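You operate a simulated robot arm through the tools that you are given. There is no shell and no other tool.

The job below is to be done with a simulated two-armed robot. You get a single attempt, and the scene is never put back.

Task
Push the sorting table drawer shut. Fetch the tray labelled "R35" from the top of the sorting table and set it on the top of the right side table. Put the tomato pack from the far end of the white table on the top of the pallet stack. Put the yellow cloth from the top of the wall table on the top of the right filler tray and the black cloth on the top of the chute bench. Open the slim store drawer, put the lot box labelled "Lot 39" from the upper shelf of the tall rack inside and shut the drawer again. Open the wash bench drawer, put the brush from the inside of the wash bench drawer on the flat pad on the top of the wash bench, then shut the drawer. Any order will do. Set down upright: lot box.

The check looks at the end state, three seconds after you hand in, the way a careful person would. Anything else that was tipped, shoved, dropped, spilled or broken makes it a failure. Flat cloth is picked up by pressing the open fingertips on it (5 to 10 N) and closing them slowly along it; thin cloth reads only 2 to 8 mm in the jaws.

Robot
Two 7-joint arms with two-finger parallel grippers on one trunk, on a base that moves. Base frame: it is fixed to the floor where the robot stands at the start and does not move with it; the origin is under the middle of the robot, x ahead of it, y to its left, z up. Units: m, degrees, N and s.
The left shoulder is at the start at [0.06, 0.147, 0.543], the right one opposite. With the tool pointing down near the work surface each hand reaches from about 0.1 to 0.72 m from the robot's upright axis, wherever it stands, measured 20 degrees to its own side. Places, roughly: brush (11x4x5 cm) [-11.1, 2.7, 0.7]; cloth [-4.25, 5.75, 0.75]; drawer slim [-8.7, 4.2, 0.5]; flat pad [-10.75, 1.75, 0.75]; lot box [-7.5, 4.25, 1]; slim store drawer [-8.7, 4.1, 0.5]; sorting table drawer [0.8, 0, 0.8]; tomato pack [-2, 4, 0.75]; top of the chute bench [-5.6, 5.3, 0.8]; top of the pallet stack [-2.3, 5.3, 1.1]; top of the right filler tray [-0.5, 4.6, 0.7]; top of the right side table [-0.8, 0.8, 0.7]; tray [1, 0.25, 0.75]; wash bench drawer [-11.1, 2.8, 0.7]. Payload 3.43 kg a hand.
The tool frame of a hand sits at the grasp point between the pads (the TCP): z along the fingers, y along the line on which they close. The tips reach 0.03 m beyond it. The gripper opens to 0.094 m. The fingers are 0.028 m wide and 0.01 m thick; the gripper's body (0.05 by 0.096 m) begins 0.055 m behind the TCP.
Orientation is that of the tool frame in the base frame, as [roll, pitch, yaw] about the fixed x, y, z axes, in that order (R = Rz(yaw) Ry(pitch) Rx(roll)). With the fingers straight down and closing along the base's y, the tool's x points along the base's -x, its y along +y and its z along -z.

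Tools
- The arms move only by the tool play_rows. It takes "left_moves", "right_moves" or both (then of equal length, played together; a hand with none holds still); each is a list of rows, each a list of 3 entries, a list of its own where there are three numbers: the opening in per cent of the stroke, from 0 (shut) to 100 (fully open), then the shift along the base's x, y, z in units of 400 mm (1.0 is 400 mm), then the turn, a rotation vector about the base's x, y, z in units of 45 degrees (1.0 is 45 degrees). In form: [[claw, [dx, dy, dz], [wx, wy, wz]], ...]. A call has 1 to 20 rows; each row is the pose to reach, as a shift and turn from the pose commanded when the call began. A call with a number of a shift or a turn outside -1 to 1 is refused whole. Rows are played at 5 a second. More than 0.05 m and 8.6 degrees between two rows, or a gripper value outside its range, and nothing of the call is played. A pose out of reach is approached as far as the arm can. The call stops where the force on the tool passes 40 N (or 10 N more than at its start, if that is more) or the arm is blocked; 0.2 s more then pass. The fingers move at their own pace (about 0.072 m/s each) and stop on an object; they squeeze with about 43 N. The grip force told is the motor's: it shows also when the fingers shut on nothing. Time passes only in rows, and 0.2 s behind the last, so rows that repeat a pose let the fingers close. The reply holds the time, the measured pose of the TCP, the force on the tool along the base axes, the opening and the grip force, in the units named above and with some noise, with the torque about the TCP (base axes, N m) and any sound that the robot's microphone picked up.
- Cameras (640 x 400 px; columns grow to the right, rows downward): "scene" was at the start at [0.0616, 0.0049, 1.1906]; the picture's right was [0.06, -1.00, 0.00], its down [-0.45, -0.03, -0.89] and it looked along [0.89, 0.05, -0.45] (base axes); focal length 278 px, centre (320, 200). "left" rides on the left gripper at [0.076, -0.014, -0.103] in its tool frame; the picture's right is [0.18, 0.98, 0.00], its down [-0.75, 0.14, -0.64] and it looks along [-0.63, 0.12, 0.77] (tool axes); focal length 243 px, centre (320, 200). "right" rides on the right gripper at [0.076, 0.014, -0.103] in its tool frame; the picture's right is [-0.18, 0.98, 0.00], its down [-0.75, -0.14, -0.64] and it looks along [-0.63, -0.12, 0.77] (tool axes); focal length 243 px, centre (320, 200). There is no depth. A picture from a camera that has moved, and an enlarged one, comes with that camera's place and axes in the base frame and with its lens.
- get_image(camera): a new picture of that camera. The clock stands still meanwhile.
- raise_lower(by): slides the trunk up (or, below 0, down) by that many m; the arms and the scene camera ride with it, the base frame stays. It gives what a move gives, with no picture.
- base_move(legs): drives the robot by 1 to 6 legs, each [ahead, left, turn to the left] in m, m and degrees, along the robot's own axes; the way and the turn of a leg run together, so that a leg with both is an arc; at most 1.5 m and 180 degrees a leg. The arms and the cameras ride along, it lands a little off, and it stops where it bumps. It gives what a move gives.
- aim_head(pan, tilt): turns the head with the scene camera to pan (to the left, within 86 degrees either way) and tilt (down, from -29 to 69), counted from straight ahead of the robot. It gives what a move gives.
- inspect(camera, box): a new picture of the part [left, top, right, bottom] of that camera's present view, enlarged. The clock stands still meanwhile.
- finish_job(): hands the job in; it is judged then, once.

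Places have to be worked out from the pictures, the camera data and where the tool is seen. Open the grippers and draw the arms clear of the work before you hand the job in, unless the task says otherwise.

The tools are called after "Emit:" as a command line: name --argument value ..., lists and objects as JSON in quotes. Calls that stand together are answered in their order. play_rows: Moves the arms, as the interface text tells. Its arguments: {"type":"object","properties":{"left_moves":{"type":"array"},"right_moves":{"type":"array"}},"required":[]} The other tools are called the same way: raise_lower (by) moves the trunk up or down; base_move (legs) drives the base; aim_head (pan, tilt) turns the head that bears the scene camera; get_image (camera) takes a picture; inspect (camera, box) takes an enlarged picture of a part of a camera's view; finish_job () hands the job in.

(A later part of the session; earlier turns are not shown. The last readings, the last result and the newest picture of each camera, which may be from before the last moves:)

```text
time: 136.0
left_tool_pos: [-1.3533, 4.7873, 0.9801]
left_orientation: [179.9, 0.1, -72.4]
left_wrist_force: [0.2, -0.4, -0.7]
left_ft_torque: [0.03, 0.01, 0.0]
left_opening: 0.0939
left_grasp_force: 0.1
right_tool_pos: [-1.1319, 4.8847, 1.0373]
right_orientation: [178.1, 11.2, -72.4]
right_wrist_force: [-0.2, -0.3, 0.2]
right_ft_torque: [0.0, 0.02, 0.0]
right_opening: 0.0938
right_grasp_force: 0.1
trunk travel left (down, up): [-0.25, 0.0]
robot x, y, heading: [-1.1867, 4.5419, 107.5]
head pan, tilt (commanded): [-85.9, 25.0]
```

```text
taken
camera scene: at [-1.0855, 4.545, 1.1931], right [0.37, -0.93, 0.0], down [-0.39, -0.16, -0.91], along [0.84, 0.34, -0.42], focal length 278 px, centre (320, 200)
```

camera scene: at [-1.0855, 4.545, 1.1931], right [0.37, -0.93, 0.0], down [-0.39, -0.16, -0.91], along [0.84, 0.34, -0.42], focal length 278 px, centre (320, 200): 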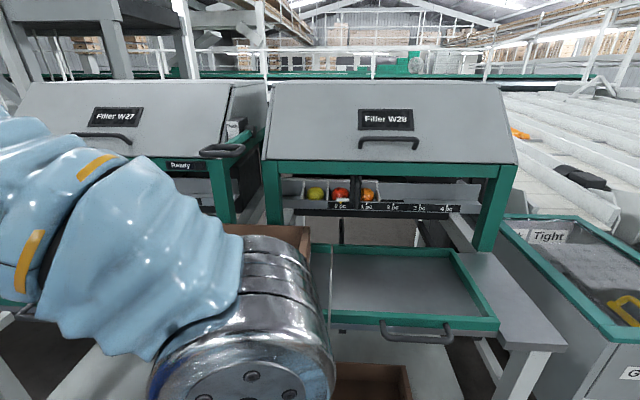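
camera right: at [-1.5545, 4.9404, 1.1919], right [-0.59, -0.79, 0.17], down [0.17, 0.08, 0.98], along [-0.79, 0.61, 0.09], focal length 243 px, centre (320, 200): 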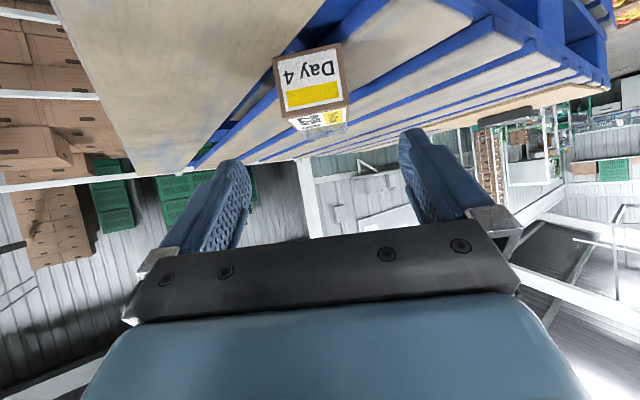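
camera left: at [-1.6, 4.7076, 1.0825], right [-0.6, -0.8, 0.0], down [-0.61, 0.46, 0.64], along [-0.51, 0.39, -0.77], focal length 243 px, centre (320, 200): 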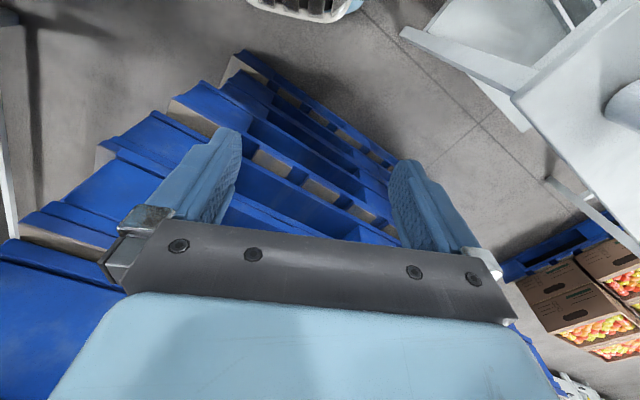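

The right-hand machine is "Filler W28"; its green-rimmed tray is near (-0.49, 4.54). Now I line up with the corridor between the pallets and the filler tables (centre about 0.42 in hall axes) and drive north in two legs, checking between.

Emit:
aim_head --pan 0 --tilt 40

Emit:
base_move --legs '[[0, -0.145, 0.4]]'

Emit:
get_image --camera "scene"

Emit:
get_image --camera "right"

Emit:
get_image --camera "left"

```text
time: 137.6
left_tool_pos: [-1.3536, 4.7876, 0.9811]
left_orientation: [-179.9, 0.1, -72.5]
left_wrist_force: [0.6, 0.2, 0.6]
left_ft_torque: [-0.02, -0.02, -0.02]
left_opening: 0.094
left_grasp_force: 0.1
right_tool_pos: [-1.1314, 4.8835, 1.037]
right_orientation: [178.0, 11.2, -72.4]
right_wrist_force: [-0.2, 0.9, 0.2]
right_ft_torque: [0.02, -0.04, 0.01]
right_opening: 0.0942
right_grasp_force: 0.1
trunk travel left (down, up): [-0.25, 0.0]
robot x, y, heading: [-1.1823, 4.5404, 107.5]
head pan, tilt (commanded): [0.0, 40.0]
```

```text
time: 138.9
left_tool_pos: [-1.2164, 4.8307, 0.98]
left_orientation: [-179.9, 0.1, -72.0]
left_wrist_force: [-0.3, 1.0, -0.6]
left_ft_torque: [0.01, -0.01, -0.03]
left_opening: 0.0939
left_grasp_force: 0.0
right_tool_pos: [-0.9941, 4.9289, 1.037]
right_orientation: [178.0, 11.1, -71.9]
right_wrist_force: [-0.5, 0.7, 0.4]
right_ft_torque: [-0.04, -0.03, 0.01]
right_opening: 0.0941
right_grasp_force: 0.1
trunk travel left (down, up): [-0.25, 0.0]
robot x, y, heading: [-1.0406, 4.5857, 107.8]
head pan, tilt (commanded): [0.0, 40.0]
```

```text
taken
camera scene: at [-1.0578, 4.6366, 1.1698], right [0.95, 0.31, 0.0], down [0.2, -0.61, -0.77], along [-0.24, 0.73, -0.64], focal length 278 px, centre (320, 200)
```

scene: 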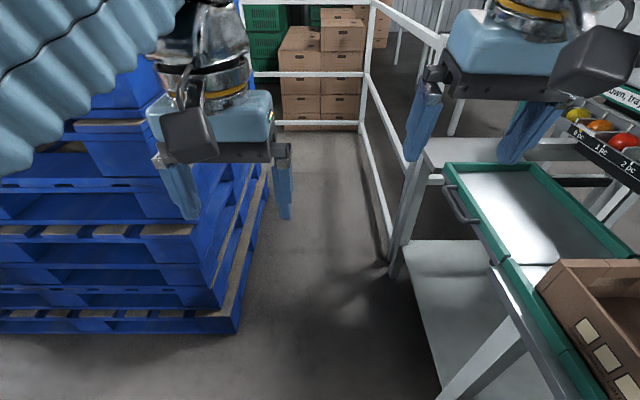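

```text
taken
camera right: at [-0.9761, 4.8343, 1.1235], right [-0.99, -0.14, 0.07], down [-0.04, 0.64, 0.77], along [-0.15, 0.76, -0.63], focal length 243 px, centre (320, 200)
```

right: 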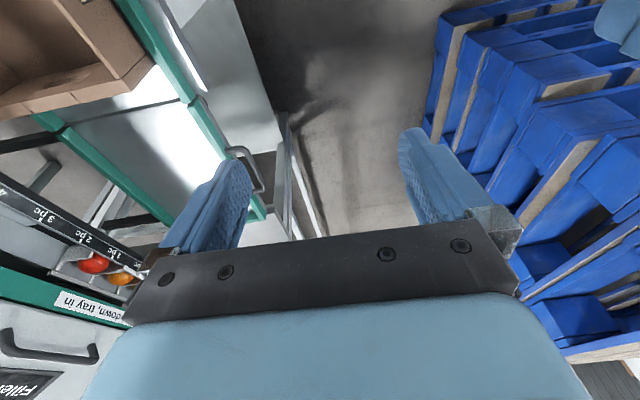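

```text
taken
camera left: at [-1.1786, 4.7634, 1.0825], right [-0.88, -0.48, 0.0], down [-0.37, 0.67, 0.64], along [-0.31, 0.56, -0.77], focal length 243 px, centre (320, 200)
```

left: 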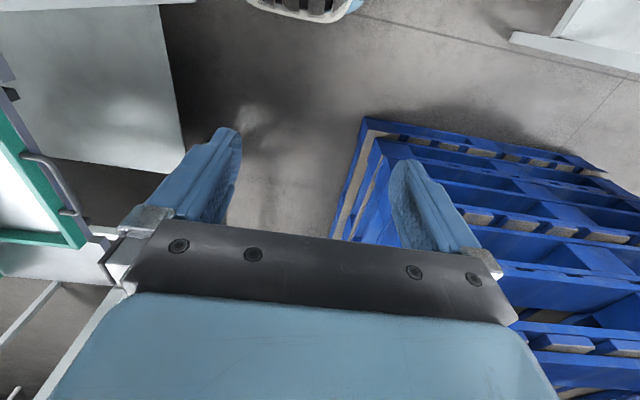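

The corridor measures about 0.68 m. I look straight down to measure the base's own width before committing to it.

Emit:
aim_head --pan 0 --tilt 69

Emit:
get_image --camera "scene"

Emit:
aim_head --pan 60 --tilt 69

Emit:
get_image --camera "scene"

```text
time: 139.9
left_tool_pos: [-1.2169, 4.8305, 0.9802]
left_orientation: [-180.0, 0.1, -72.1]
left_wrist_force: [0.6, 0.1, -0.1]
left_ft_torque: [-0.02, 0.0, 0.01]
left_opening: 0.0941
left_grasp_force: 0.0
right_tool_pos: [-0.995, 4.9292, 1.0368]
right_orientation: [178.1, 11.3, -72.0]
right_wrist_force: [0.0, 0.4, -0.1]
right_ft_torque: [0.01, 0.02, 0.0]
right_opening: 0.0942
right_grasp_force: 0.1
trunk travel left (down, up): [-0.25, 0.0]
robot x, y, heading: [-1.0428, 4.5828, 108.0]
head pan, tilt (commanded): [0.0, 68.8]
```

```text
taken
camera scene: at [-1.0487, 4.6091, 1.1337], right [0.95, 0.31, 0.0], down [0.29, -0.89, -0.36], along [-0.11, 0.35, -0.93], focal length 278 px, centre (320, 200)
```

scene: 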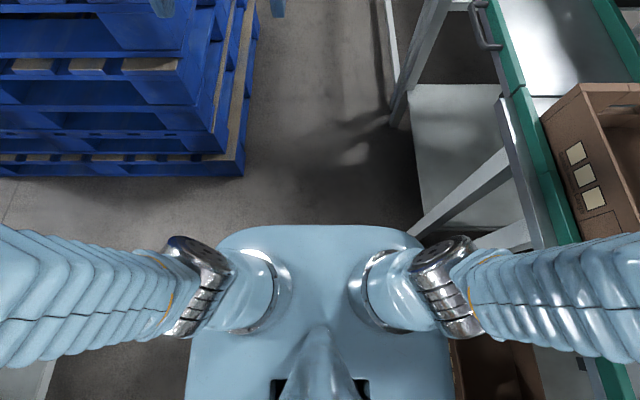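

```text
time: 141.2
left_tool_pos: [-1.2163, 4.8306, 0.9796]
left_orientation: [-180.0, 0.1, -72.0]
left_wrist_force: [0.3, 0.5, 0.3]
left_ft_torque: [-0.01, 0.01, 0.03]
left_opening: 0.0941
left_grasp_force: 0.1
right_tool_pos: [-0.9941, 4.929, 1.0362]
right_orientation: [178.1, 11.3, -72.0]
right_wrist_force: [-0.1, 0.1, -0.2]
right_ft_torque: [0.0, 0.02, 0.01]
right_opening: 0.0938
right_grasp_force: 0.0
trunk travel left (down, up): [-0.25, 0.0]
robot x, y, heading: [-1.0419, 4.5836, 108.0]
head pan, tilt (commanded): [60.0, 68.8]
```

```text
taken
camera scene: at [-1.0861, 4.5675, 1.1337], right [0.21, 0.98, 0.0], down [0.91, -0.19, -0.36], along [-0.35, 0.08, -0.93], focal length 278 px, centre (320, 200)
```

scene: 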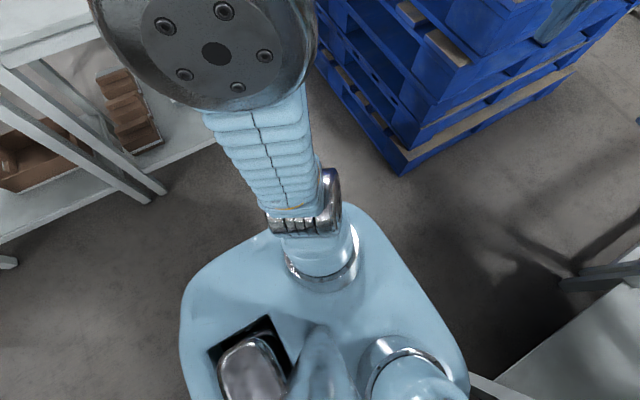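

By parallax the torso is only about ±0.18 m wide and the base and elbows about ±0.25 m, so the 0.68 m corridor leaves roughly 9 cm each side. I drive the first metre north.

Emit:
aim_head --pan 0 --tilt 40

Emit:
base_move --legs '[[0.9, 0, 0]]'

Emit:
get_image --camera "scene"

```text
time: 142.5
left_tool_pos: [-1.2162, 4.8307, 0.98]
left_orientation: [180.0, 0.1, -72.0]
left_wrist_force: [0.4, 0.1, 0.2]
left_ft_torque: [0.02, -0.02, -0.03]
left_opening: 0.0938
left_grasp_force: 0.1
right_tool_pos: [-0.9947, 4.9295, 1.0368]
right_orientation: [178.1, 11.1, -71.9]
right_wrist_force: [1.1, 0.0, 0.1]
right_ft_torque: [0.02, -0.02, -0.02]
right_opening: 0.094
right_grasp_force: 0.0
trunk travel left (down, up): [-0.25, 0.0]
robot x, y, heading: [-1.0414, 4.5842, 107.6]
head pan, tilt (commanded): [0.0, 40.0]
```

```text
time: 147.2
left_tool_pos: [-1.4919, 5.6874, 0.98]
left_orientation: [179.9, 0.1, -72.3]
left_wrist_force: [0.0, -0.4, 0.5]
left_ft_torque: [-0.03, -0.01, -0.02]
left_opening: 0.0937
left_grasp_force: 0.1
right_tool_pos: [-1.2698, 5.7846, 1.0359]
right_orientation: [178.1, 11.2, -72.2]
right_wrist_force: [0.4, -1.4, 0.8]
right_ft_torque: [0.01, 0.01, -0.02]
right_opening: 0.094
right_grasp_force: 0.1
trunk travel left (down, up): [-0.25, 0.0]
robot x, y, heading: [-1.3152, 5.4389, 107.9]
head pan, tilt (commanded): [0.0, 40.0]
```

```text
taken
camera scene: at [-1.3342, 5.4928, 1.1698], right [0.95, 0.31, 0.0], down [0.2, -0.61, -0.77], along [-0.23, 0.73, -0.64], focal length 278 px, centre (320, 200)
```

scene: 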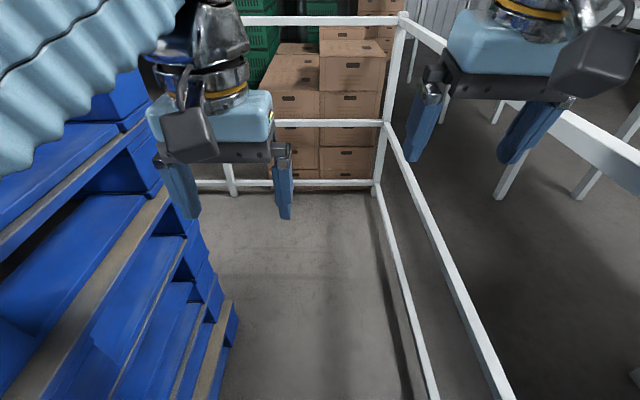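

The pallets end at about Y 6.2 and the front railing is at 7.14. I go on 1.04 m into the walkway and turn left to face west.

Emit:
base_move --legs '[[1.03, 0, 0], [0, 0, 90]]'

Emit:
get_image --camera "scene"

Emit:
aim_head --pan 0 --tilt 15

Emit:
get_image --camera "scene"

```text
time: 156.3
left_tool_pos: [-1.8812, 6.2538, 0.9807]
left_orientation: [179.9, 0.1, 17.1]
left_wrist_force: [0.4, 0.5, -0.5]
left_ft_torque: [0.0, 0.04, -0.03]
left_opening: 0.0936
left_grasp_force: 0.1
right_tool_pos: [-1.9762, 6.4767, 1.0369]
right_orientation: [178.1, 11.2, 17.0]
right_wrist_force: [0.7, -0.4, 0.9]
right_ft_torque: [-0.03, -0.03, -0.02]
right_opening: 0.0942
right_grasp_force: 0.0
trunk travel left (down, up): [-0.25, 0.0]
robot x, y, heading: [-1.6297, 6.4257, -163.2]
head pan, tilt (commanded): [0.0, 40.0]
```

```text
taken
camera scene: at [-1.685, 6.4081, 1.1698], right [-0.29, 0.96, 0.0], down [0.61, 0.19, -0.77], along [-0.73, -0.22, -0.64], focal length 278 px, centre (320, 200)
```

scene: 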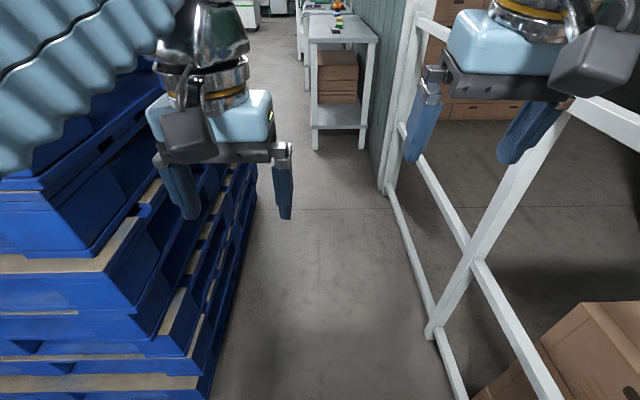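

```text
time: 157.2
left_tool_pos: [-1.8817, 6.2525, 0.9804]
left_orientation: [-179.9, 0.1, 16.9]
left_wrist_force: [-0.7, -0.5, 0.7]
left_ft_torque: [-0.01, 0.02, 0.0]
left_opening: 0.094
left_grasp_force: 0.0
right_tool_pos: [-1.9747, 6.4773, 1.036]
right_orientation: [178.1, 11.2, 17.0]
right_wrist_force: [-0.2, 0.0, 0.6]
right_ft_torque: [-0.01, -0.02, 0.01]
right_opening: 0.0941
right_grasp_force: 0.0
trunk travel left (down, up): [-0.25, 0.0]
robot x, y, heading: [-1.6334, 6.4237, -163.1]
head pan, tilt (commanded): [0.0, 15.0]
```

```text
taken
camera scene: at [-1.693, 6.4057, 1.2093], right [-0.29, 0.96, 0.0], down [0.25, 0.08, -0.97], along [-0.92, -0.28, -0.26], focal length 278 px, centre (320, 200)
```

scene: 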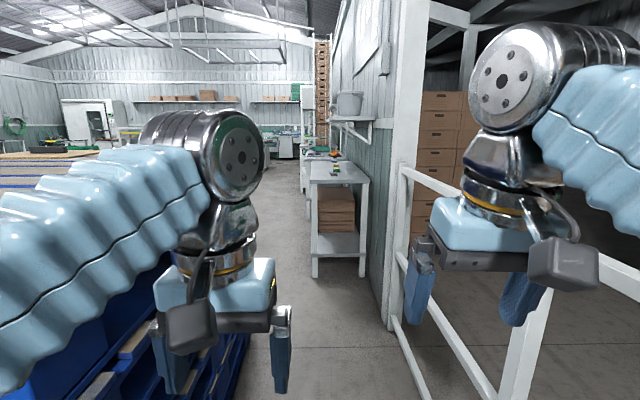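

The walkway west is about 0.83 m wide and leads to the wall table. I centre myself and drive west 1.45 m, then look again.

Emit:
base_move --legs '[[0, -0.05, 1.2], [1.4, 0, 0]]'

Emit:
get_image --camera "scene"

Emit:
aim_head --pan 0 --tilt 45

Emit:
get_image --camera "scene"

Emit:
get_image --camera "left"

```text
time: 164.7
left_tool_pos: [-3.2183, 5.8495, 0.9807]
left_orientation: [-180.0, 0.2, 18.7]
left_wrist_force: [0.8, 0.1, 0.5]
left_ft_torque: [-0.02, -0.01, -0.01]
left_opening: 0.094
left_grasp_force: 0.0
right_tool_pos: [-3.3204, 6.0708, 1.0363]
right_orientation: [178.1, 11.2, 18.8]
right_wrist_force: [0.5, 0.5, 0.0]
right_ft_torque: [-0.02, -0.01, -0.02]
right_opening: 0.094
right_grasp_force: 0.1
trunk travel left (down, up): [-0.25, 0.0]
robot x, y, heading: [-2.9749, 6.0324, -161.0]
head pan, tilt (commanded): [0.0, 15.0]
```

```text
taken
camera scene: at [-3.035, 6.008, 1.2094], right [-0.32, 0.95, 0.0], down [0.25, 0.08, -0.97], along [-0.91, -0.31, -0.26], focal length 278 px, centre (320, 200)
```

scene: 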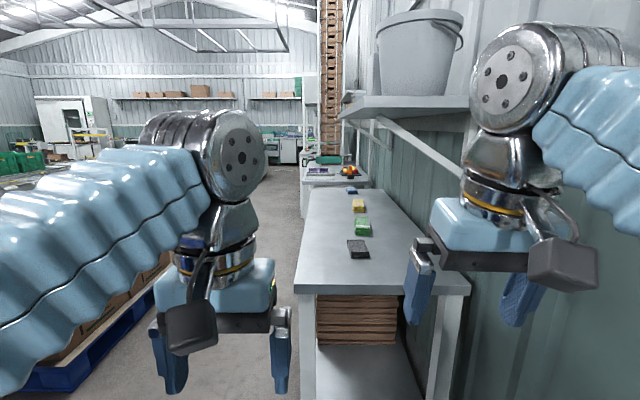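

```text
time: 165.7
left_tool_pos: [-3.2175, 5.8501, 0.9804]
left_orientation: [-180.0, 0.1, 18.7]
left_wrist_force: [0.4, 0.0, -1.0]
left_ft_torque: [0.01, -0.01, 0.02]
left_opening: 0.0939
left_grasp_force: 0.0
right_tool_pos: [-3.3191, 6.0702, 1.0371]
right_orientation: [178.2, 11.3, 18.9]
right_wrist_force: [-0.3, -0.1, -0.5]
right_ft_torque: [0.01, -0.01, -0.02]
right_opening: 0.0936
right_grasp_force: 0.0
trunk travel left (down, up): [-0.25, 0.0]
robot x, y, heading: [-2.9748, 6.031, -161.3]
head pan, tilt (commanded): [0.0, 45.0]
```

```text
taken
camera scene: at [-3.0236, 6.0118, 1.1626], right [-0.32, 0.95, 0.0], down [0.67, 0.23, -0.71], along [-0.67, -0.23, -0.71], focal length 278 px, centre (320, 200)
```

scene: 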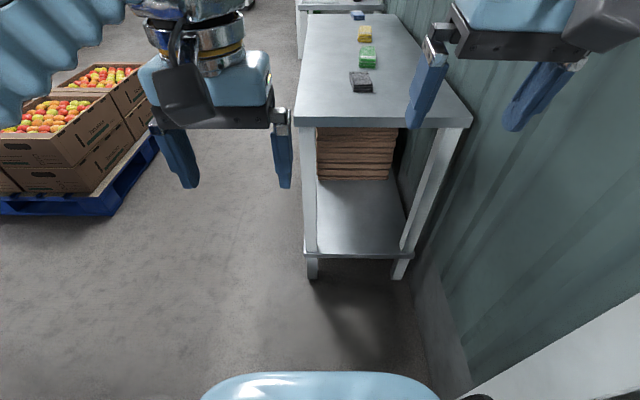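

```text
taken
camera left: at [-3.1498, 5.8888, 1.0826], right [0.49, -0.87, 0.0], down [-0.67, -0.38, 0.64], along [-0.56, -0.31, -0.77], focal length 243 px, centre (320, 200)
```

left: 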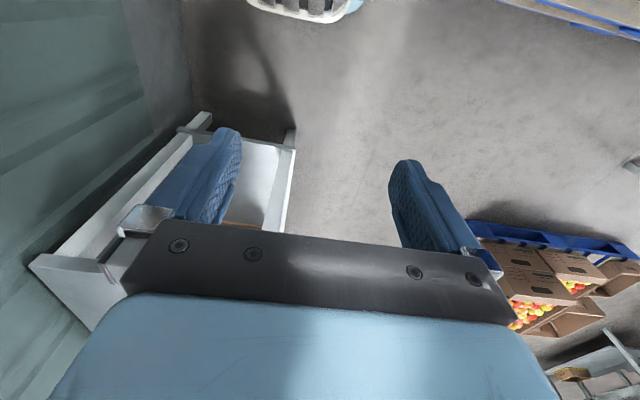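

Four small folded cloths (black, green, yellow, blue) lie on the wall table. To get past, I must slip between the pallets' corner and the table's end (about 0.73 m apart), so I drive on 0.3 m, turn to face that gap, and check.

Emit:
base_move --legs '[[0.31, 0, 0], [0, 0, 64]]'

Emit:
get_image --camera "scene"

Emit:
aim_head --pan 0 --tilt 69

Emit:
get_image --camera "scene"

```text
time: 170.6
left_tool_pos: [-3.2114, 5.6333, 0.9804]
left_orientation: [180.0, 0.1, 83.1]
left_wrist_force: [-0.6, 0.1, 0.4]
left_ft_torque: [-0.01, 0.03, 0.01]
left_opening: 0.0938
left_grasp_force: 0.1
right_tool_pos: [-3.4546, 5.6366, 1.0377]
right_orientation: [178.2, 11.3, 83.1]
right_wrist_force: [1.1, -0.2, -0.9]
right_ft_torque: [-0.02, 0.02, -0.02]
right_opening: 0.094
right_grasp_force: 0.0
trunk travel left (down, up): [-0.25, 0.0]
robot x, y, heading: [-3.2671, 5.932, -96.7]
head pan, tilt (commanded): [0.0, 45.0]
```

```text
taken
camera scene: at [-3.2739, 5.8778, 1.1625], right [-0.99, 0.12, 0.0], down [0.08, 0.7, -0.71], along [-0.08, -0.7, -0.71], focal length 278 px, centre (320, 200)
```

scene: 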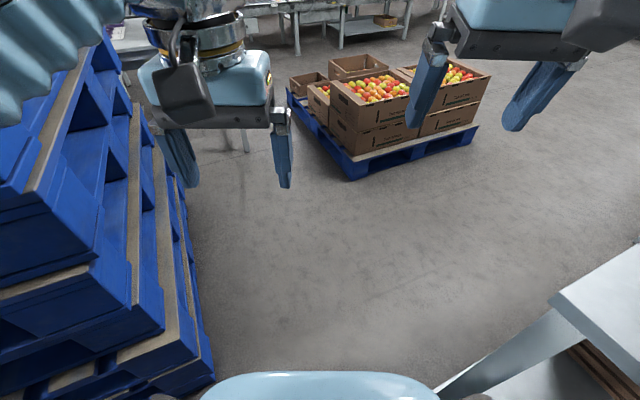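

```text
time: 171.5
left_tool_pos: [-3.2105, 5.632, 0.9804]
left_orientation: [-180.0, 0.1, 83.1]
left_wrist_force: [-0.6, -0.3, 0.0]
left_ft_torque: [0.03, 0.0, 0.0]
left_opening: 0.094
left_grasp_force: 0.1
right_tool_pos: [-3.4545, 5.6373, 1.0367]
right_orientation: [178.1, 11.1, 83.2]
right_wrist_force: [0.1, 0.2, 0.1]
right_ft_torque: [-0.04, 0.02, 0.02]
right_opening: 0.094
right_grasp_force: 0.1
trunk travel left (down, up): [-0.25, 0.0]
robot x, y, heading: [-3.2657, 5.9266, -96.9]
head pan, tilt (commanded): [0.0, 68.8]
```

```text
taken
camera scene: at [-3.2709, 5.903, 1.1337], right [-0.99, 0.12, 0.0], down [0.11, 0.93, -0.36], along [-0.04, -0.36, -0.93], focal length 278 px, centre (320, 200)
```

scene: 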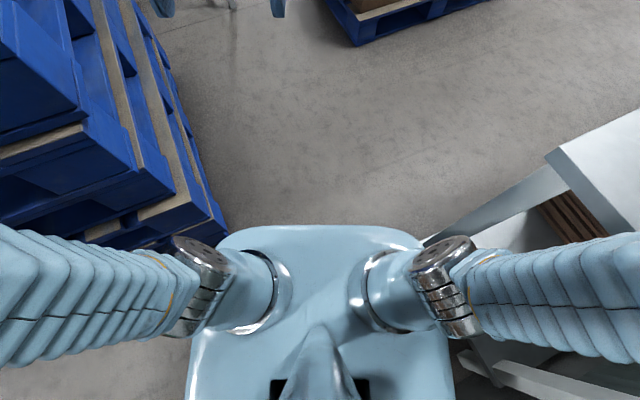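

The gap is 0.35 m to the pallets on the left and 0.36 m to the table on the right, and I'm centred in it. I drive 0.6 m ahead through it.

Emit:
base_move --legs '[[0.62, 0, 0]]'

Emit:
aim_head --pan 0 --tilt 45

Emit:
base_move --legs '[[0, 0, -78], [0, 0, -78]]'

Emit:
get_image --camera "scene"

```text
time: 174.9
left_tool_pos: [-3.2816, 5.0266, 0.9802]
left_orientation: [179.9, 0.0, 83.3]
left_wrist_force: [-0.8, 0.5, 0.6]
left_ft_torque: [-0.02, 0.0, -0.01]
left_opening: 0.0942
left_grasp_force: 0.0
right_tool_pos: [-3.5251, 5.0296, 1.037]
right_orientation: [178.1, 11.2, 83.4]
right_wrist_force: [-0.3, 1.1, 0.4]
right_ft_torque: [0.0, -0.01, 0.0]
right_opening: 0.0939
right_grasp_force: 0.2
trunk travel left (down, up): [-0.25, 0.0]
robot x, y, heading: [-3.34, 5.3221, -96.7]
head pan, tilt (commanded): [0.0, 68.8]
```

```text
time: 175.8
left_tool_pos: [-3.2812, 5.0262, 0.9798]
left_orientation: [180.0, 0.0, 83.3]
left_wrist_force: [0.3, -0.1, -0.6]
left_ft_torque: [-0.04, 0.03, -0.01]
left_opening: 0.0938
left_grasp_force: 0.1
right_tool_pos: [-3.5254, 5.0303, 1.037]
right_orientation: [178.2, 11.1, 83.4]
right_wrist_force: [0.2, 0.5, -0.1]
right_ft_torque: [0.0, 0.0, 0.01]
right_opening: 0.0943
right_grasp_force: 0.1
trunk travel left (down, up): [-0.25, 0.0]
robot x, y, heading: [-3.3396, 5.3227, -96.7]
head pan, tilt (commanded): [0.0, 45.0]
```

```text
time: 182.8
left_tool_pos: [-3.5155, 5.5684, 0.9805]
left_orientation: [-180.0, 0.0, -71.7]
left_wrist_force: [-0.2, -0.1, 0.5]
left_ft_torque: [0.05, 0.02, 0.01]
left_opening: 0.0939
left_grasp_force: 0.1
right_tool_pos: [-3.2943, 5.6665, 1.0364]
right_orientation: [178.1, 11.2, -71.6]
right_wrist_force: [-0.5, -0.3, 0.2]
right_ft_torque: [0.02, -0.02, 0.03]
right_opening: 0.0938
right_grasp_force: 0.0
trunk travel left (down, up): [-0.25, 0.0]
robot x, y, heading: [-3.3396, 5.322, 108.2]
head pan, tilt (commanded): [0.0, 45.0]
```

```text
taken
camera scene: at [-3.3555, 5.3709, 1.1625], right [0.95, 0.31, 0.0], down [0.22, -0.67, -0.71], along [-0.22, 0.67, -0.71], focal length 278 px, centre (320, 200)
```

scene: 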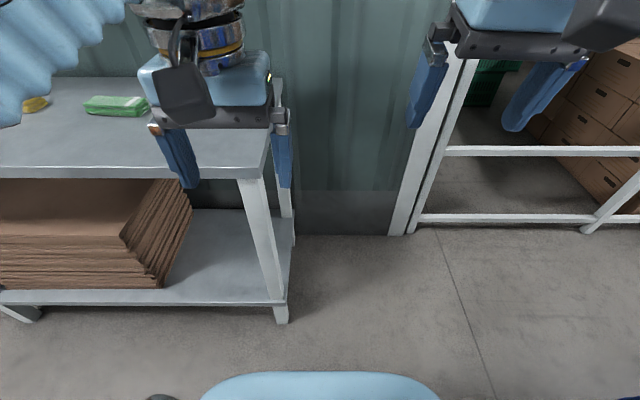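

The wall table top is at z ≈ 0.80 by triangulation. I strafe left along it to bring the yellow and black cloths in front.

Emit:
base_move --legs '[[0, 0.8, 0]]'

Emit:
get_image --camera "scene"

Emit:
get_image --camera "right"

Emit:
get_image --camera "left"

```text
time: 187.2
left_tool_pos: [-4.2826, 5.3123, 0.9805]
left_orientation: [-180.0, 0.1, -71.6]
left_wrist_force: [0.0, 1.1, 0.0]
left_ft_torque: [-0.02, 0.01, -0.01]
left_opening: 0.094
left_grasp_force: 0.0
right_tool_pos: [-4.0612, 5.4129, 1.0361]
right_orientation: [178.0, 11.2, -71.6]
right_wrist_force: [0.0, 0.8, -0.1]
right_ft_torque: [-0.02, 0.02, -0.01]
right_opening: 0.0942
right_grasp_force: 0.2
trunk travel left (down, up): [-0.25, 0.0]
robot x, y, heading: [-4.1037, 5.0688, 108.4]
head pan, tilt (commanded): [0.0, 45.0]
```

```text
taken
camera scene: at [-4.1218, 5.1163, 1.1625], right [0.95, 0.32, 0.0], down [0.22, -0.67, -0.71], along [-0.22, 0.67, -0.71], focal length 278 px, centre (320, 200)
```

scene: 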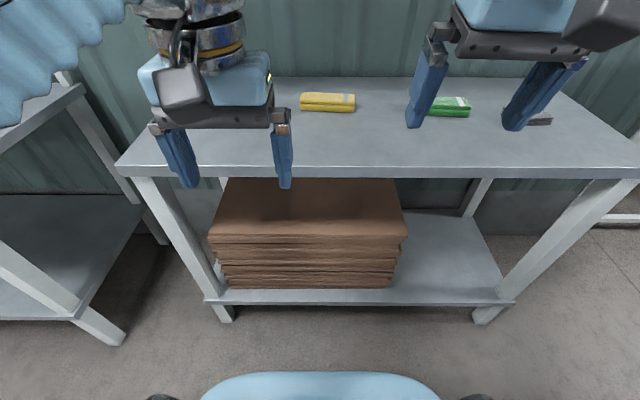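

```text
taken
camera right: at [-4.0426, 5.318, 1.1235], right [-0.99, -0.15, 0.07], down [-0.04, 0.64, 0.77], along [-0.16, 0.76, -0.63], focal length 243 px, centre (320, 200)
```

right: 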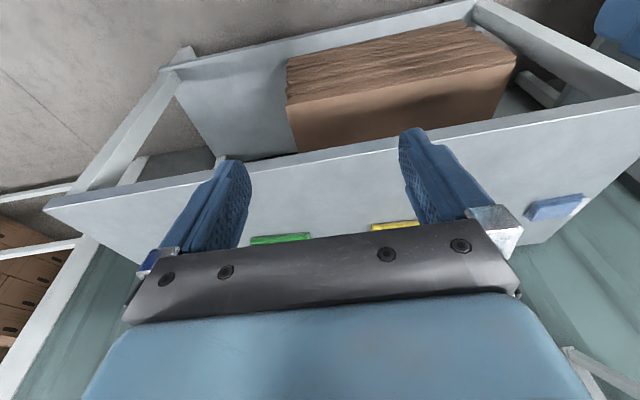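

```text
taken
camera left: at [-4.2447, 5.2457, 1.0826], right [-0.87, -0.48, 0.0], down [-0.37, 0.67, 0.64], along [-0.31, 0.56, -0.77], focal length 243 px, centre (320, 200)
```

left: 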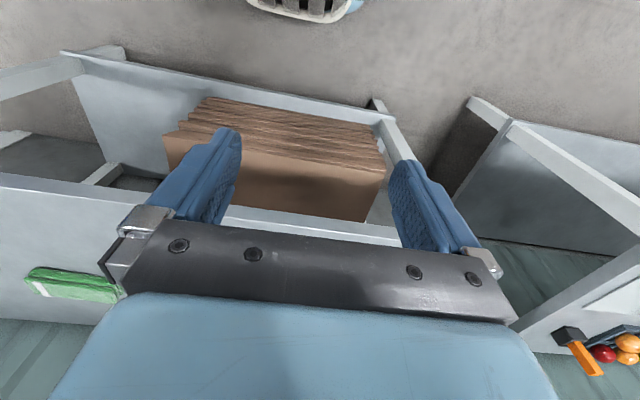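

I enlarge the cloths to see how they lie.

Emit:
inspect --camera "scene" --box '[270, 60, 430, 160]'

Emit:
inspect --camera "scene" --box '[420, 70, 600, 180]'

```text
4.00 times, centred on (350, 110) of scene
camera zoom: at [-4.1218, 5.1163, 1.1625], right [0.95, 0.32, 0.0], down [0.22, -0.67, -0.71], along [-0.22, 0.67, -0.71], focal length 1111 px, centre (200, 560)
```

zoom: 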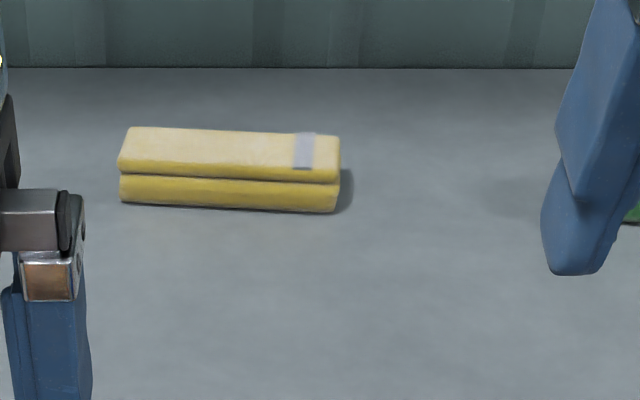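

```text
3.56 times, centred on (510, 125) of scene
camera zoom: at [-4.1218, 5.1163, 1.1625], right [0.95, 0.32, 0.0], down [0.22, -0.67, -0.71], along [-0.22, 0.67, -0.71], focal length 988 px, centre (-356, 467)
```

zoom: 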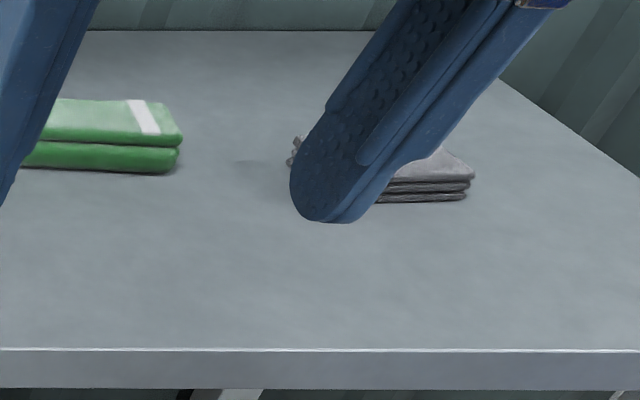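

Yellow is a folded block about 15 × 6.5 × 3 cm centred near (-4.325, 5.80); black is a folded flat stack to the right. I move 0.15 m closer and 0.12 m left so that the right hand lines up with the yellow cloth.

Emit:
base_move --legs '[[0.15, 0.12, 0]]'

Emit:
play_rows --right_moves '[[100, [0.0, 0.0, 0.0], [0.035, 0.012, -0.17]], [100, [0.0, 0.0, -0.03], [0.07, 0.023, -0.34]], [100, [0.0, 0.0, -0.06], [0.105, 0.035, -0.5]], [100, [0.0, 0.0, -0.09], [0.14, 0.047, -0.66]], [100, [0.0, 0.0, -0.12], [0.175, 0.058, -0.82]], [100, [0.0, 0.0, -0.15], [0.21, 0.07, -0.96]], [100, [0.0, 0.0, -0.15], [0.21, 0.07, -0.96]]]'

Emit:
get_image --camera "scene"

```text
time: 188.7
left_tool_pos: [-4.4457, 5.4173, 0.9795]
left_orientation: [180.0, 0.2, -71.5]
left_wrist_force: [0.1, -0.5, 0.0]
left_ft_torque: [0.02, 0.01, -0.01]
left_opening: 0.094
left_grasp_force: 0.1
right_tool_pos: [-4.2245, 5.5181, 1.0362]
right_orientation: [178.1, 11.1, -71.4]
right_wrist_force: [-0.2, -0.1, 0.5]
right_ft_torque: [0.06, 0.01, -0.01]
right_opening: 0.0941
right_grasp_force: 0.2
trunk travel left (down, up): [-0.25, 0.0]
robot x, y, heading: [-4.2663, 5.1705, 108.3]
head pan, tilt (commanded): [0.0, 45.0]
```

```text
time: 190.3
left_tool_pos: [-4.4456, 5.4172, 0.9796]
left_orientation: [-180.0, 0.0, -71.5]
left_wrist_force: [0.3, -0.6, -0.6]
left_ft_torque: [0.0, -0.02, 0.02]
left_opening: 0.094
left_grasp_force: 0.0
right_tool_pos: [-4.2247, 5.5178, 0.9772]
right_orientation: [174.1, 20.0, -115.8]
right_wrist_force: [-0.9, 0.2, 1.0]
right_ft_torque: [-0.03, -0.01, -0.03]
right_opening: 0.0939
right_grasp_force: 0.1
trunk travel left (down, up): [-0.25, 0.0]
robot x, y, heading: [-4.2668, 5.1726, 108.6]
head pan, tilt (commanded): [0.0, 45.0]
```

```text
taken
camera scene: at [-4.2841, 5.2208, 1.1625], right [0.95, 0.32, 0.0], down [0.22, -0.67, -0.71], along [-0.22, 0.67, -0.71], focal length 278 px, centre (320, 200)
```

scene: 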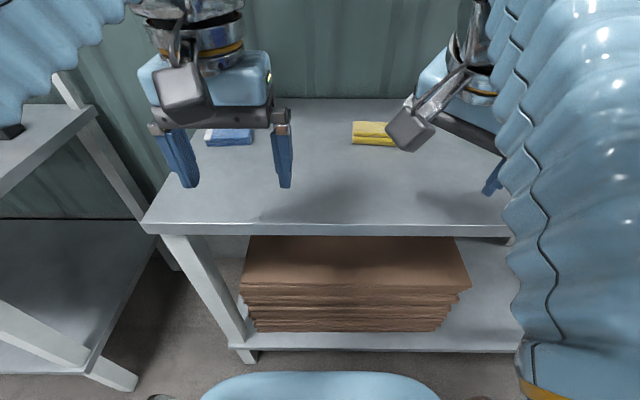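

The tilt correction went the wrong way (fingers now lean 21°). I compute the proper levelling rotation, combine it with the rest of the yaw, and move halfway toward the yellow cloth.

Emit:
play_rows --right_moves '[[100, [-0.018, 0.05, 0], [-0.058, 0.035, -0.14]], [100, [-0.036, 0.1, 0], [-0.116, 0.07, -0.279]], [100, [-0.054, 0.15, 0], [-0.174, 0.105, -0.419]], [100, [-0.071, 0.2, 0], [-0.232, 0.139, -0.559]], [100, [-0.089, 0.25, 0], [-0.29, 0.174, -0.699]], [100, [-0.107, 0.3, 0], [-0.348, 0.209, -0.838]], [100, [-0.125, 0.35, 0], [-0.406, 0.244, -0.978]], [100, [-0.125, 0.35, 0], [-0.406, 0.244, -0.978]]]'

Emit:
get_image --camera "right"

Emit:
get_image --camera "scene"

```text
time: 192.1
left_tool_pos: [-4.4462, 5.4161, 0.9803]
left_orientation: [-179.9, 0.0, -71.5]
left_wrist_force: [0.5, 0.4, 0.8]
left_ft_torque: [-0.02, 0.02, 0.01]
left_opening: 0.0941
left_grasp_force: 0.0
right_tool_pos: [-4.2733, 5.6548, 0.9722]
right_orientation: [-179.4, 1.0, -157.4]
right_wrist_force: [0.4, 1.3, -0.9]
right_ft_torque: [-0.03, 0.03, 0.02]
right_opening: 0.0943
right_grasp_force: 0.0
right hand out of reach, approached as far as the arm can: row 7, 8
trunk travel left (down, up): [-0.25, 0.0]
robot x, y, heading: [-4.2676, 5.1707, 108.5]
head pan, tilt (commanded): [0.0, 45.0]
```

```text
taken
camera right: at [-4.3515, 5.6375, 1.0731], right [-0.21, 0.98, -0.01], down [0.74, 0.16, 0.66], along [0.64, 0.13, -0.75], focal length 243 px, centre (320, 200)
```

right: 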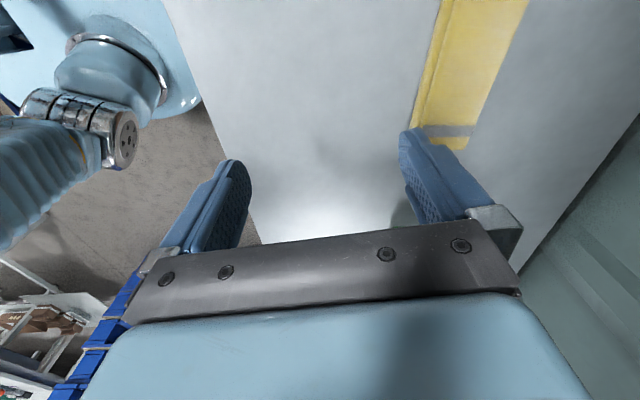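

```text
taken
camera scene: at [-4.2839, 5.221, 1.1625], right [0.95, 0.32, 0.0], down [0.22, -0.67, -0.71], along [-0.22, 0.67, -0.71], focal length 278 px, centre (320, 200)
```

scene: 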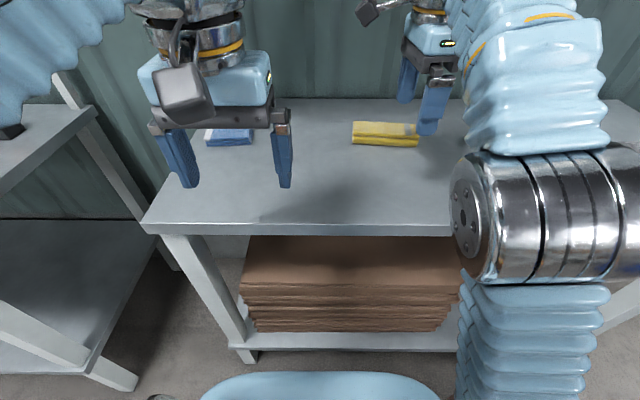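

The hand is level and aligned with the cloth's short side. From the wrist view the yellow cloth's centre is about (-4.324, 5.79). I move above it at a height where the tips stay clear.

Emit:
play_rows --right_moves '[[100, [0, 0, -0.09], [0, 0, 0]], [100, [-0.02, 0.05, -0.17], [0, 0, 0]], [100, [-0.045, 0.12, -0.18], [0, 0, 0]], [100, [-0.07, 0.19, -0.18], [0, 0, 0]], [100, [-0.1, 0.265, -0.18], [0, 0, 0]], [100, [-0.127, 0.338, -0.18], [0, 0, 0]], [100, [-0.127, 0.338, -0.18], [0, 0, 0]]]'

Emit:
get_image --camera "right"

Emit:
inspect --camera "scene" --box '[300, 60, 500, 200]'

```text
time: 193.7
left_tool_pos: [-4.4453, 5.4153, 0.9807]
left_orientation: [-179.9, 0.0, -71.6]
left_wrist_force: [0.8, -0.9, 0.2]
left_ft_torque: [0.01, 0.0, 0.02]
left_opening: 0.094
left_grasp_force: 0.0
right_tool_pos: [-4.3165, 5.7658, 0.8946]
right_orientation: [-179.9, 0.2, -159.2]
right_wrist_force: [0.0, -1.4, -0.7]
right_ft_torque: [-0.01, -0.05, -0.04]
right_opening: 0.0939
right_grasp_force: 0.0
right hand out of reach, approached as far as the arm can: row 6, 7
trunk travel left (down, up): [-0.25, 0.0]
robot x, y, heading: [-4.2679, 5.1694, 108.5]
head pan, tilt (commanded): [0.0, 45.0]
```

```text
taken
camera right: at [-4.3925, 5.7517, 0.9973], right [-0.18, 0.98, 0.0], down [0.75, 0.14, 0.65], along [0.64, 0.11, -0.76], focal length 243 px, centre (320, 200)
```

right: 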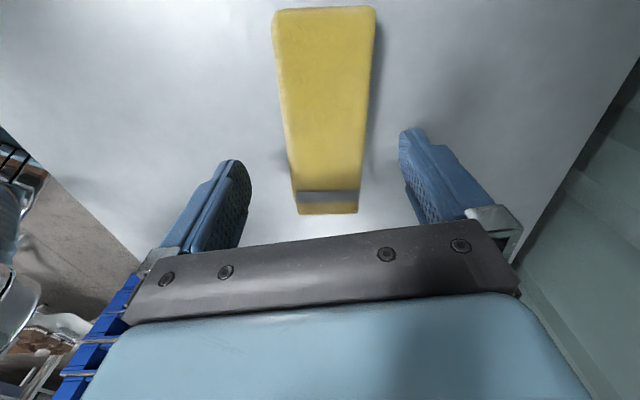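

```text
2.86 times, centred on (400, 130) of scene
camera zoom: at [-4.2841, 5.2207, 1.1626], right [0.95, 0.32, 0.0], down [0.22, -0.67, -0.71], along [-0.22, 0.67, -0.71], focal length 794 px, centre (91, 400)
```

zoom: 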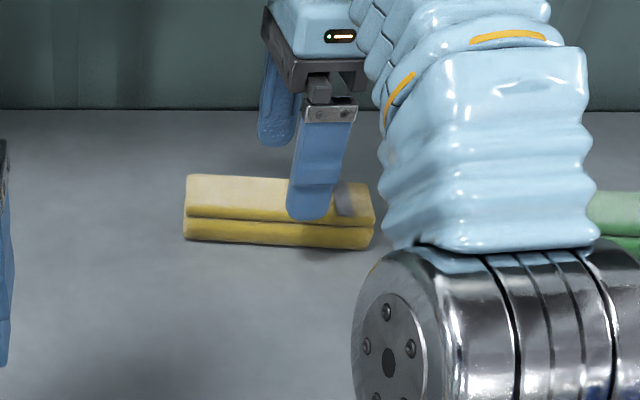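

The cloth lies centred between the fingers. I descend with a gentle final approach so the fingertips come down on both sides of the fold.

Emit:
play_rows --right_moves '[[100, [0, 0, -0.04], [0, 0, 0]], [100, [0, 0, -0.08], [0, 0, 0]], [100, [0, 0, -0.11], [0, 0, 0]], [100, [0, 0, -0.13], [0, 0, 0]], [100, [0, 0, -0.145], [0, 0, 0]], [100, [0, 0, -0.145], [0, 0, 0]]]'

Emit:
get_image --camera "right"

```text
time: 194.8
left_tool_pos: [-4.4465, 5.416, 0.9803]
left_orientation: [-179.9, 0.1, -71.4]
left_wrist_force: [-0.9, -0.9, 0.5]
left_ft_torque: [-0.01, 0.03, 0.0]
left_opening: 0.0942
left_grasp_force: 0.1
right_tool_pos: [-4.3162, 5.7658, 0.8503]
right_orientation: [179.3, 0.0, -159.2]
right_wrist_force: [-1.1, -1.4, 18.3]
right_ft_torque: [-0.87, -0.28, -0.02]
right_opening: 0.0938
right_grasp_force: 0.0
trunk travel left (down, up): [-0.25, 0.0]
robot x, y, heading: [-4.2667, 5.1733, 108.3]
head pan, tilt (commanded): [0.0, 45.0]
stopped in row 5 (right hand): the force on the tool passed its limit at 49 N (the readings are from after the stop); the commanded pose is now the measured one
```

```text
taken
camera right: at [-4.3916, 5.7496, 0.9539], right [-0.18, 0.98, 0.01], down [0.76, 0.13, 0.64], along [0.63, 0.12, -0.77], focal length 243 px, centre (320, 200)
```

right: 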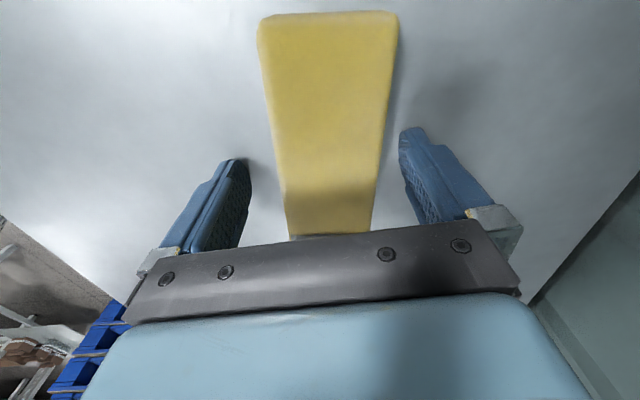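

The fingertips touched the table, so its surface is about z 0.82. I rise 4 mm to clear it and close slowly on the cloth's sides.

Emit:
play_rows --right_moves '[[100, [0, 0, 0.01], [0, 0, 0]], [80, [0, 0, 0.01], [0, 0, 0]], [65, [0, 0, 0.01], [0, 0, 0]], [50, [0, 0, 0.01], [0, 0, 0]], [35, [0, 0, 0.01], [0, 0, 0]], [20, [0, 0, 0.01], [0, 0, 0]], [5, [0, 0, 0.01], [0, 0, 0]], [0, [0, 0, 0.01], [0, 0, 0]], [0, [0, 0, 0.01], [0, 0, 0]], [0, [0, 0, 0.01], [0, 0, 0]]]'

Emit:
get_image --camera "right"

```text
time: 197.0
left_tool_pos: [-4.4463, 5.4169, 0.9802]
left_orientation: [-179.9, 0.0, -71.5]
left_wrist_force: [0.6, 1.3, 0.1]
left_ft_torque: [0.02, 0.02, 0.04]
left_opening: 0.0941
left_grasp_force: 0.0
right_tool_pos: [-4.314, 5.7671, 0.852]
right_orientation: [179.6, 0.1, -159.2]
right_wrist_force: [0.2, -0.3, 0.5]
right_ft_torque: [0.03, 0.04, 0.01]
right_opening: 0.0651
right_grasp_force: 43.1
trunk travel left (down, up): [-0.25, 0.0]
robot x, y, heading: [-4.2688, 5.1712, 108.6]
head pan, tilt (commanded): [0.0, 45.0]
```

```text
taken
camera right: at [-4.392, 5.7513, 0.955], right [-0.18, 0.98, 0.01], down [0.76, 0.13, 0.64], along [0.63, 0.12, -0.77], focal length 243 px, centre (320, 200)
```

right: 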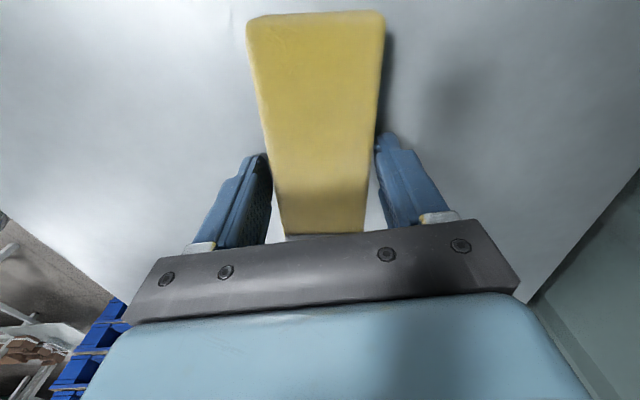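

The yellow cloth is held firmly (6.5 cm, 43 N). I lift it clear and draw it back over the table edge toward the robot.

Emit:
play_rows --right_moves '[[0, [0, 0, 0.03], [0, 0, 0]], [0, [0, 0, 0.07], [0, 0, 0]], [0, [0, 0, 0.11], [0, 0, 0]], [0, [0.02, -0.06, 0.15], [0, 0, 0]], [0, [0.045, -0.14, 0.19], [0, 0, 0]], [0, [0.07, -0.22, 0.23], [0, 0, 0]], [0, [0.095, -0.3, 0.27], [0, 0, 0]], [0, [0.12, -0.38, 0.3], [0, 0, 0]], [0, [0.145, -0.46, 0.32], [0, 0, 0]], [0, [0.17, -0.54, 0.34], [0, 0, 0]], [0, [0.18, -0.58, 0.35], [0, 0, 0]]]'

Emit:
get_image --camera "right"

Emit:
get_image --camera "scene"

```text
time: 199.4
left_tool_pos: [-4.4461, 5.4163, 0.9796]
left_orientation: [-179.9, -0.2, -71.4]
left_wrist_force: [1.2, 0.3, 0.1]
left_ft_torque: [-0.01, -0.03, 0.0]
left_opening: 0.0938
left_grasp_force: 0.1
right_tool_pos: [-4.2437, 5.5343, 0.9911]
right_orientation: [179.7, 0.1, -159.1]
right_wrist_force: [0.3, -0.6, -1.2]
right_ft_torque: [0.02, 0.04, 0.0]
right_opening: 0.0643
right_grasp_force: 42.7
trunk travel left (down, up): [-0.25, 0.0]
robot x, y, heading: [-4.2701, 5.1734, 108.5]
head pan, tilt (commanded): [0.0, 45.0]
```

```text
taken
camera right: at [-4.32, 5.5186, 1.0946], right [-0.18, 0.98, 0.01], down [0.76, 0.13, 0.64], along [0.63, 0.12, -0.77], focal length 243 px, centre (320, 200)
```

right: 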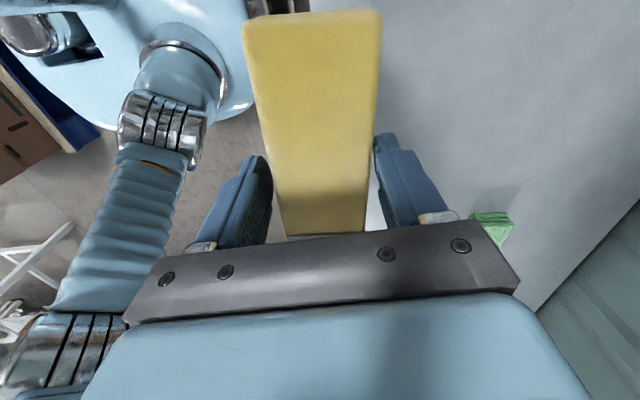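

```text
taken
camera scene: at [-4.284, 5.2209, 1.1625], right [0.95, 0.32, 0.0], down [0.22, -0.67, -0.71], along [-0.22, 0.67, -0.71], focal length 278 px, centre (320, 200)
```

scene: 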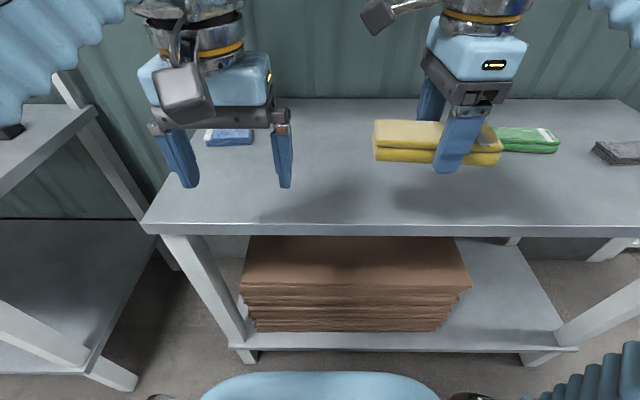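

Yellow is secure. I back off a little, strafe right along the wall table to in front of the gap, and turn to face it.

Emit:
base_move --legs '[[-0.14, 0, 0], [0, -0.93, 0], [0, 0, -26]]'

Emit:
get_image --camera "scene"

Emit:
aim_head --pan 0 --tilt 69

Emit:
get_image --camera "scene"

```text
time: 206.5
left_tool_pos: [-3.3868, 5.6351, 0.9807]
left_orientation: [-179.9, -0.1, -97.8]
left_wrist_force: [0.0, -0.1, -0.5]
left_ft_torque: [-0.02, 0.01, 0.02]
left_opening: 0.0939
left_grasp_force: 0.1
right_tool_pos: [-3.1531, 5.6503, 0.9923]
right_orientation: [179.6, 0.1, 174.5]
right_wrist_force: [0.0, 0.4, 0.4]
right_ft_torque: [-0.01, 0.01, -0.04]
right_opening: 0.063
right_grasp_force: 43.4
trunk travel left (down, up): [-0.25, 0.0]
robot x, y, heading: [-3.3325, 5.3394, 82.2]
head pan, tilt (commanded): [0.0, 45.0]
```

```text
taken
camera scene: at [-3.3282, 5.3881, 1.1625], right [0.99, -0.13, 0.0], down [-0.1, -0.7, -0.71], along [0.1, 0.7, -0.71], focal length 278 px, centre (320, 200)
```

scene: 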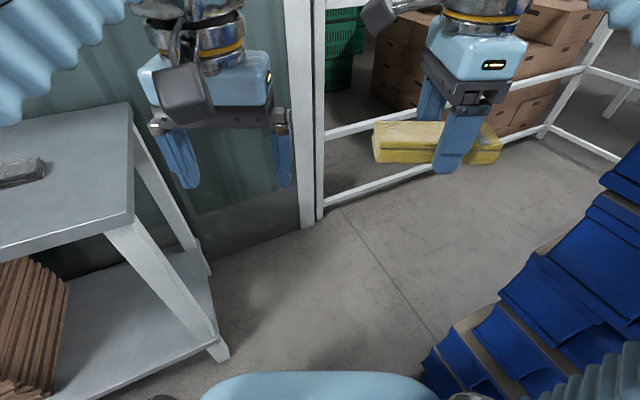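

```text
time: 207.4
left_tool_pos: [-3.386, 5.6359, 0.9785]
left_orientation: [-179.9, 0.1, -97.8]
left_wrist_force: [-0.5, -0.2, -0.1]
left_ft_torque: [-0.03, 0.03, -0.03]
left_opening: 0.094
left_grasp_force: 0.1
right_tool_pos: [-3.1535, 5.6513, 0.9913]
right_orientation: [179.6, 0.2, 174.6]
right_wrist_force: [0.5, 0.6, -0.9]
right_ft_torque: [0.01, -0.02, 0.0]
right_opening: 0.0627
right_grasp_force: 43.0
trunk travel left (down, up): [-0.25, 0.0]
robot x, y, heading: [-3.3357, 5.3405, 82.2]
head pan, tilt (commanded): [0.0, 68.8]
```

```text
taken
camera scene: at [-3.3315, 5.363, 1.1337], right [0.99, -0.13, 0.0], down [-0.13, -0.92, -0.36], along [0.05, 0.36, -0.93], focal length 278 px, centre (320, 200)
```

scene: 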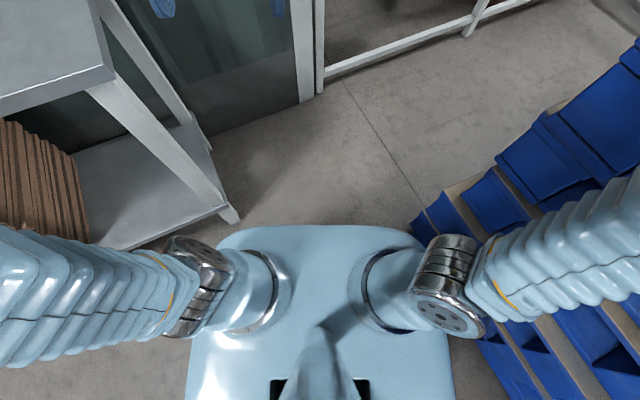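

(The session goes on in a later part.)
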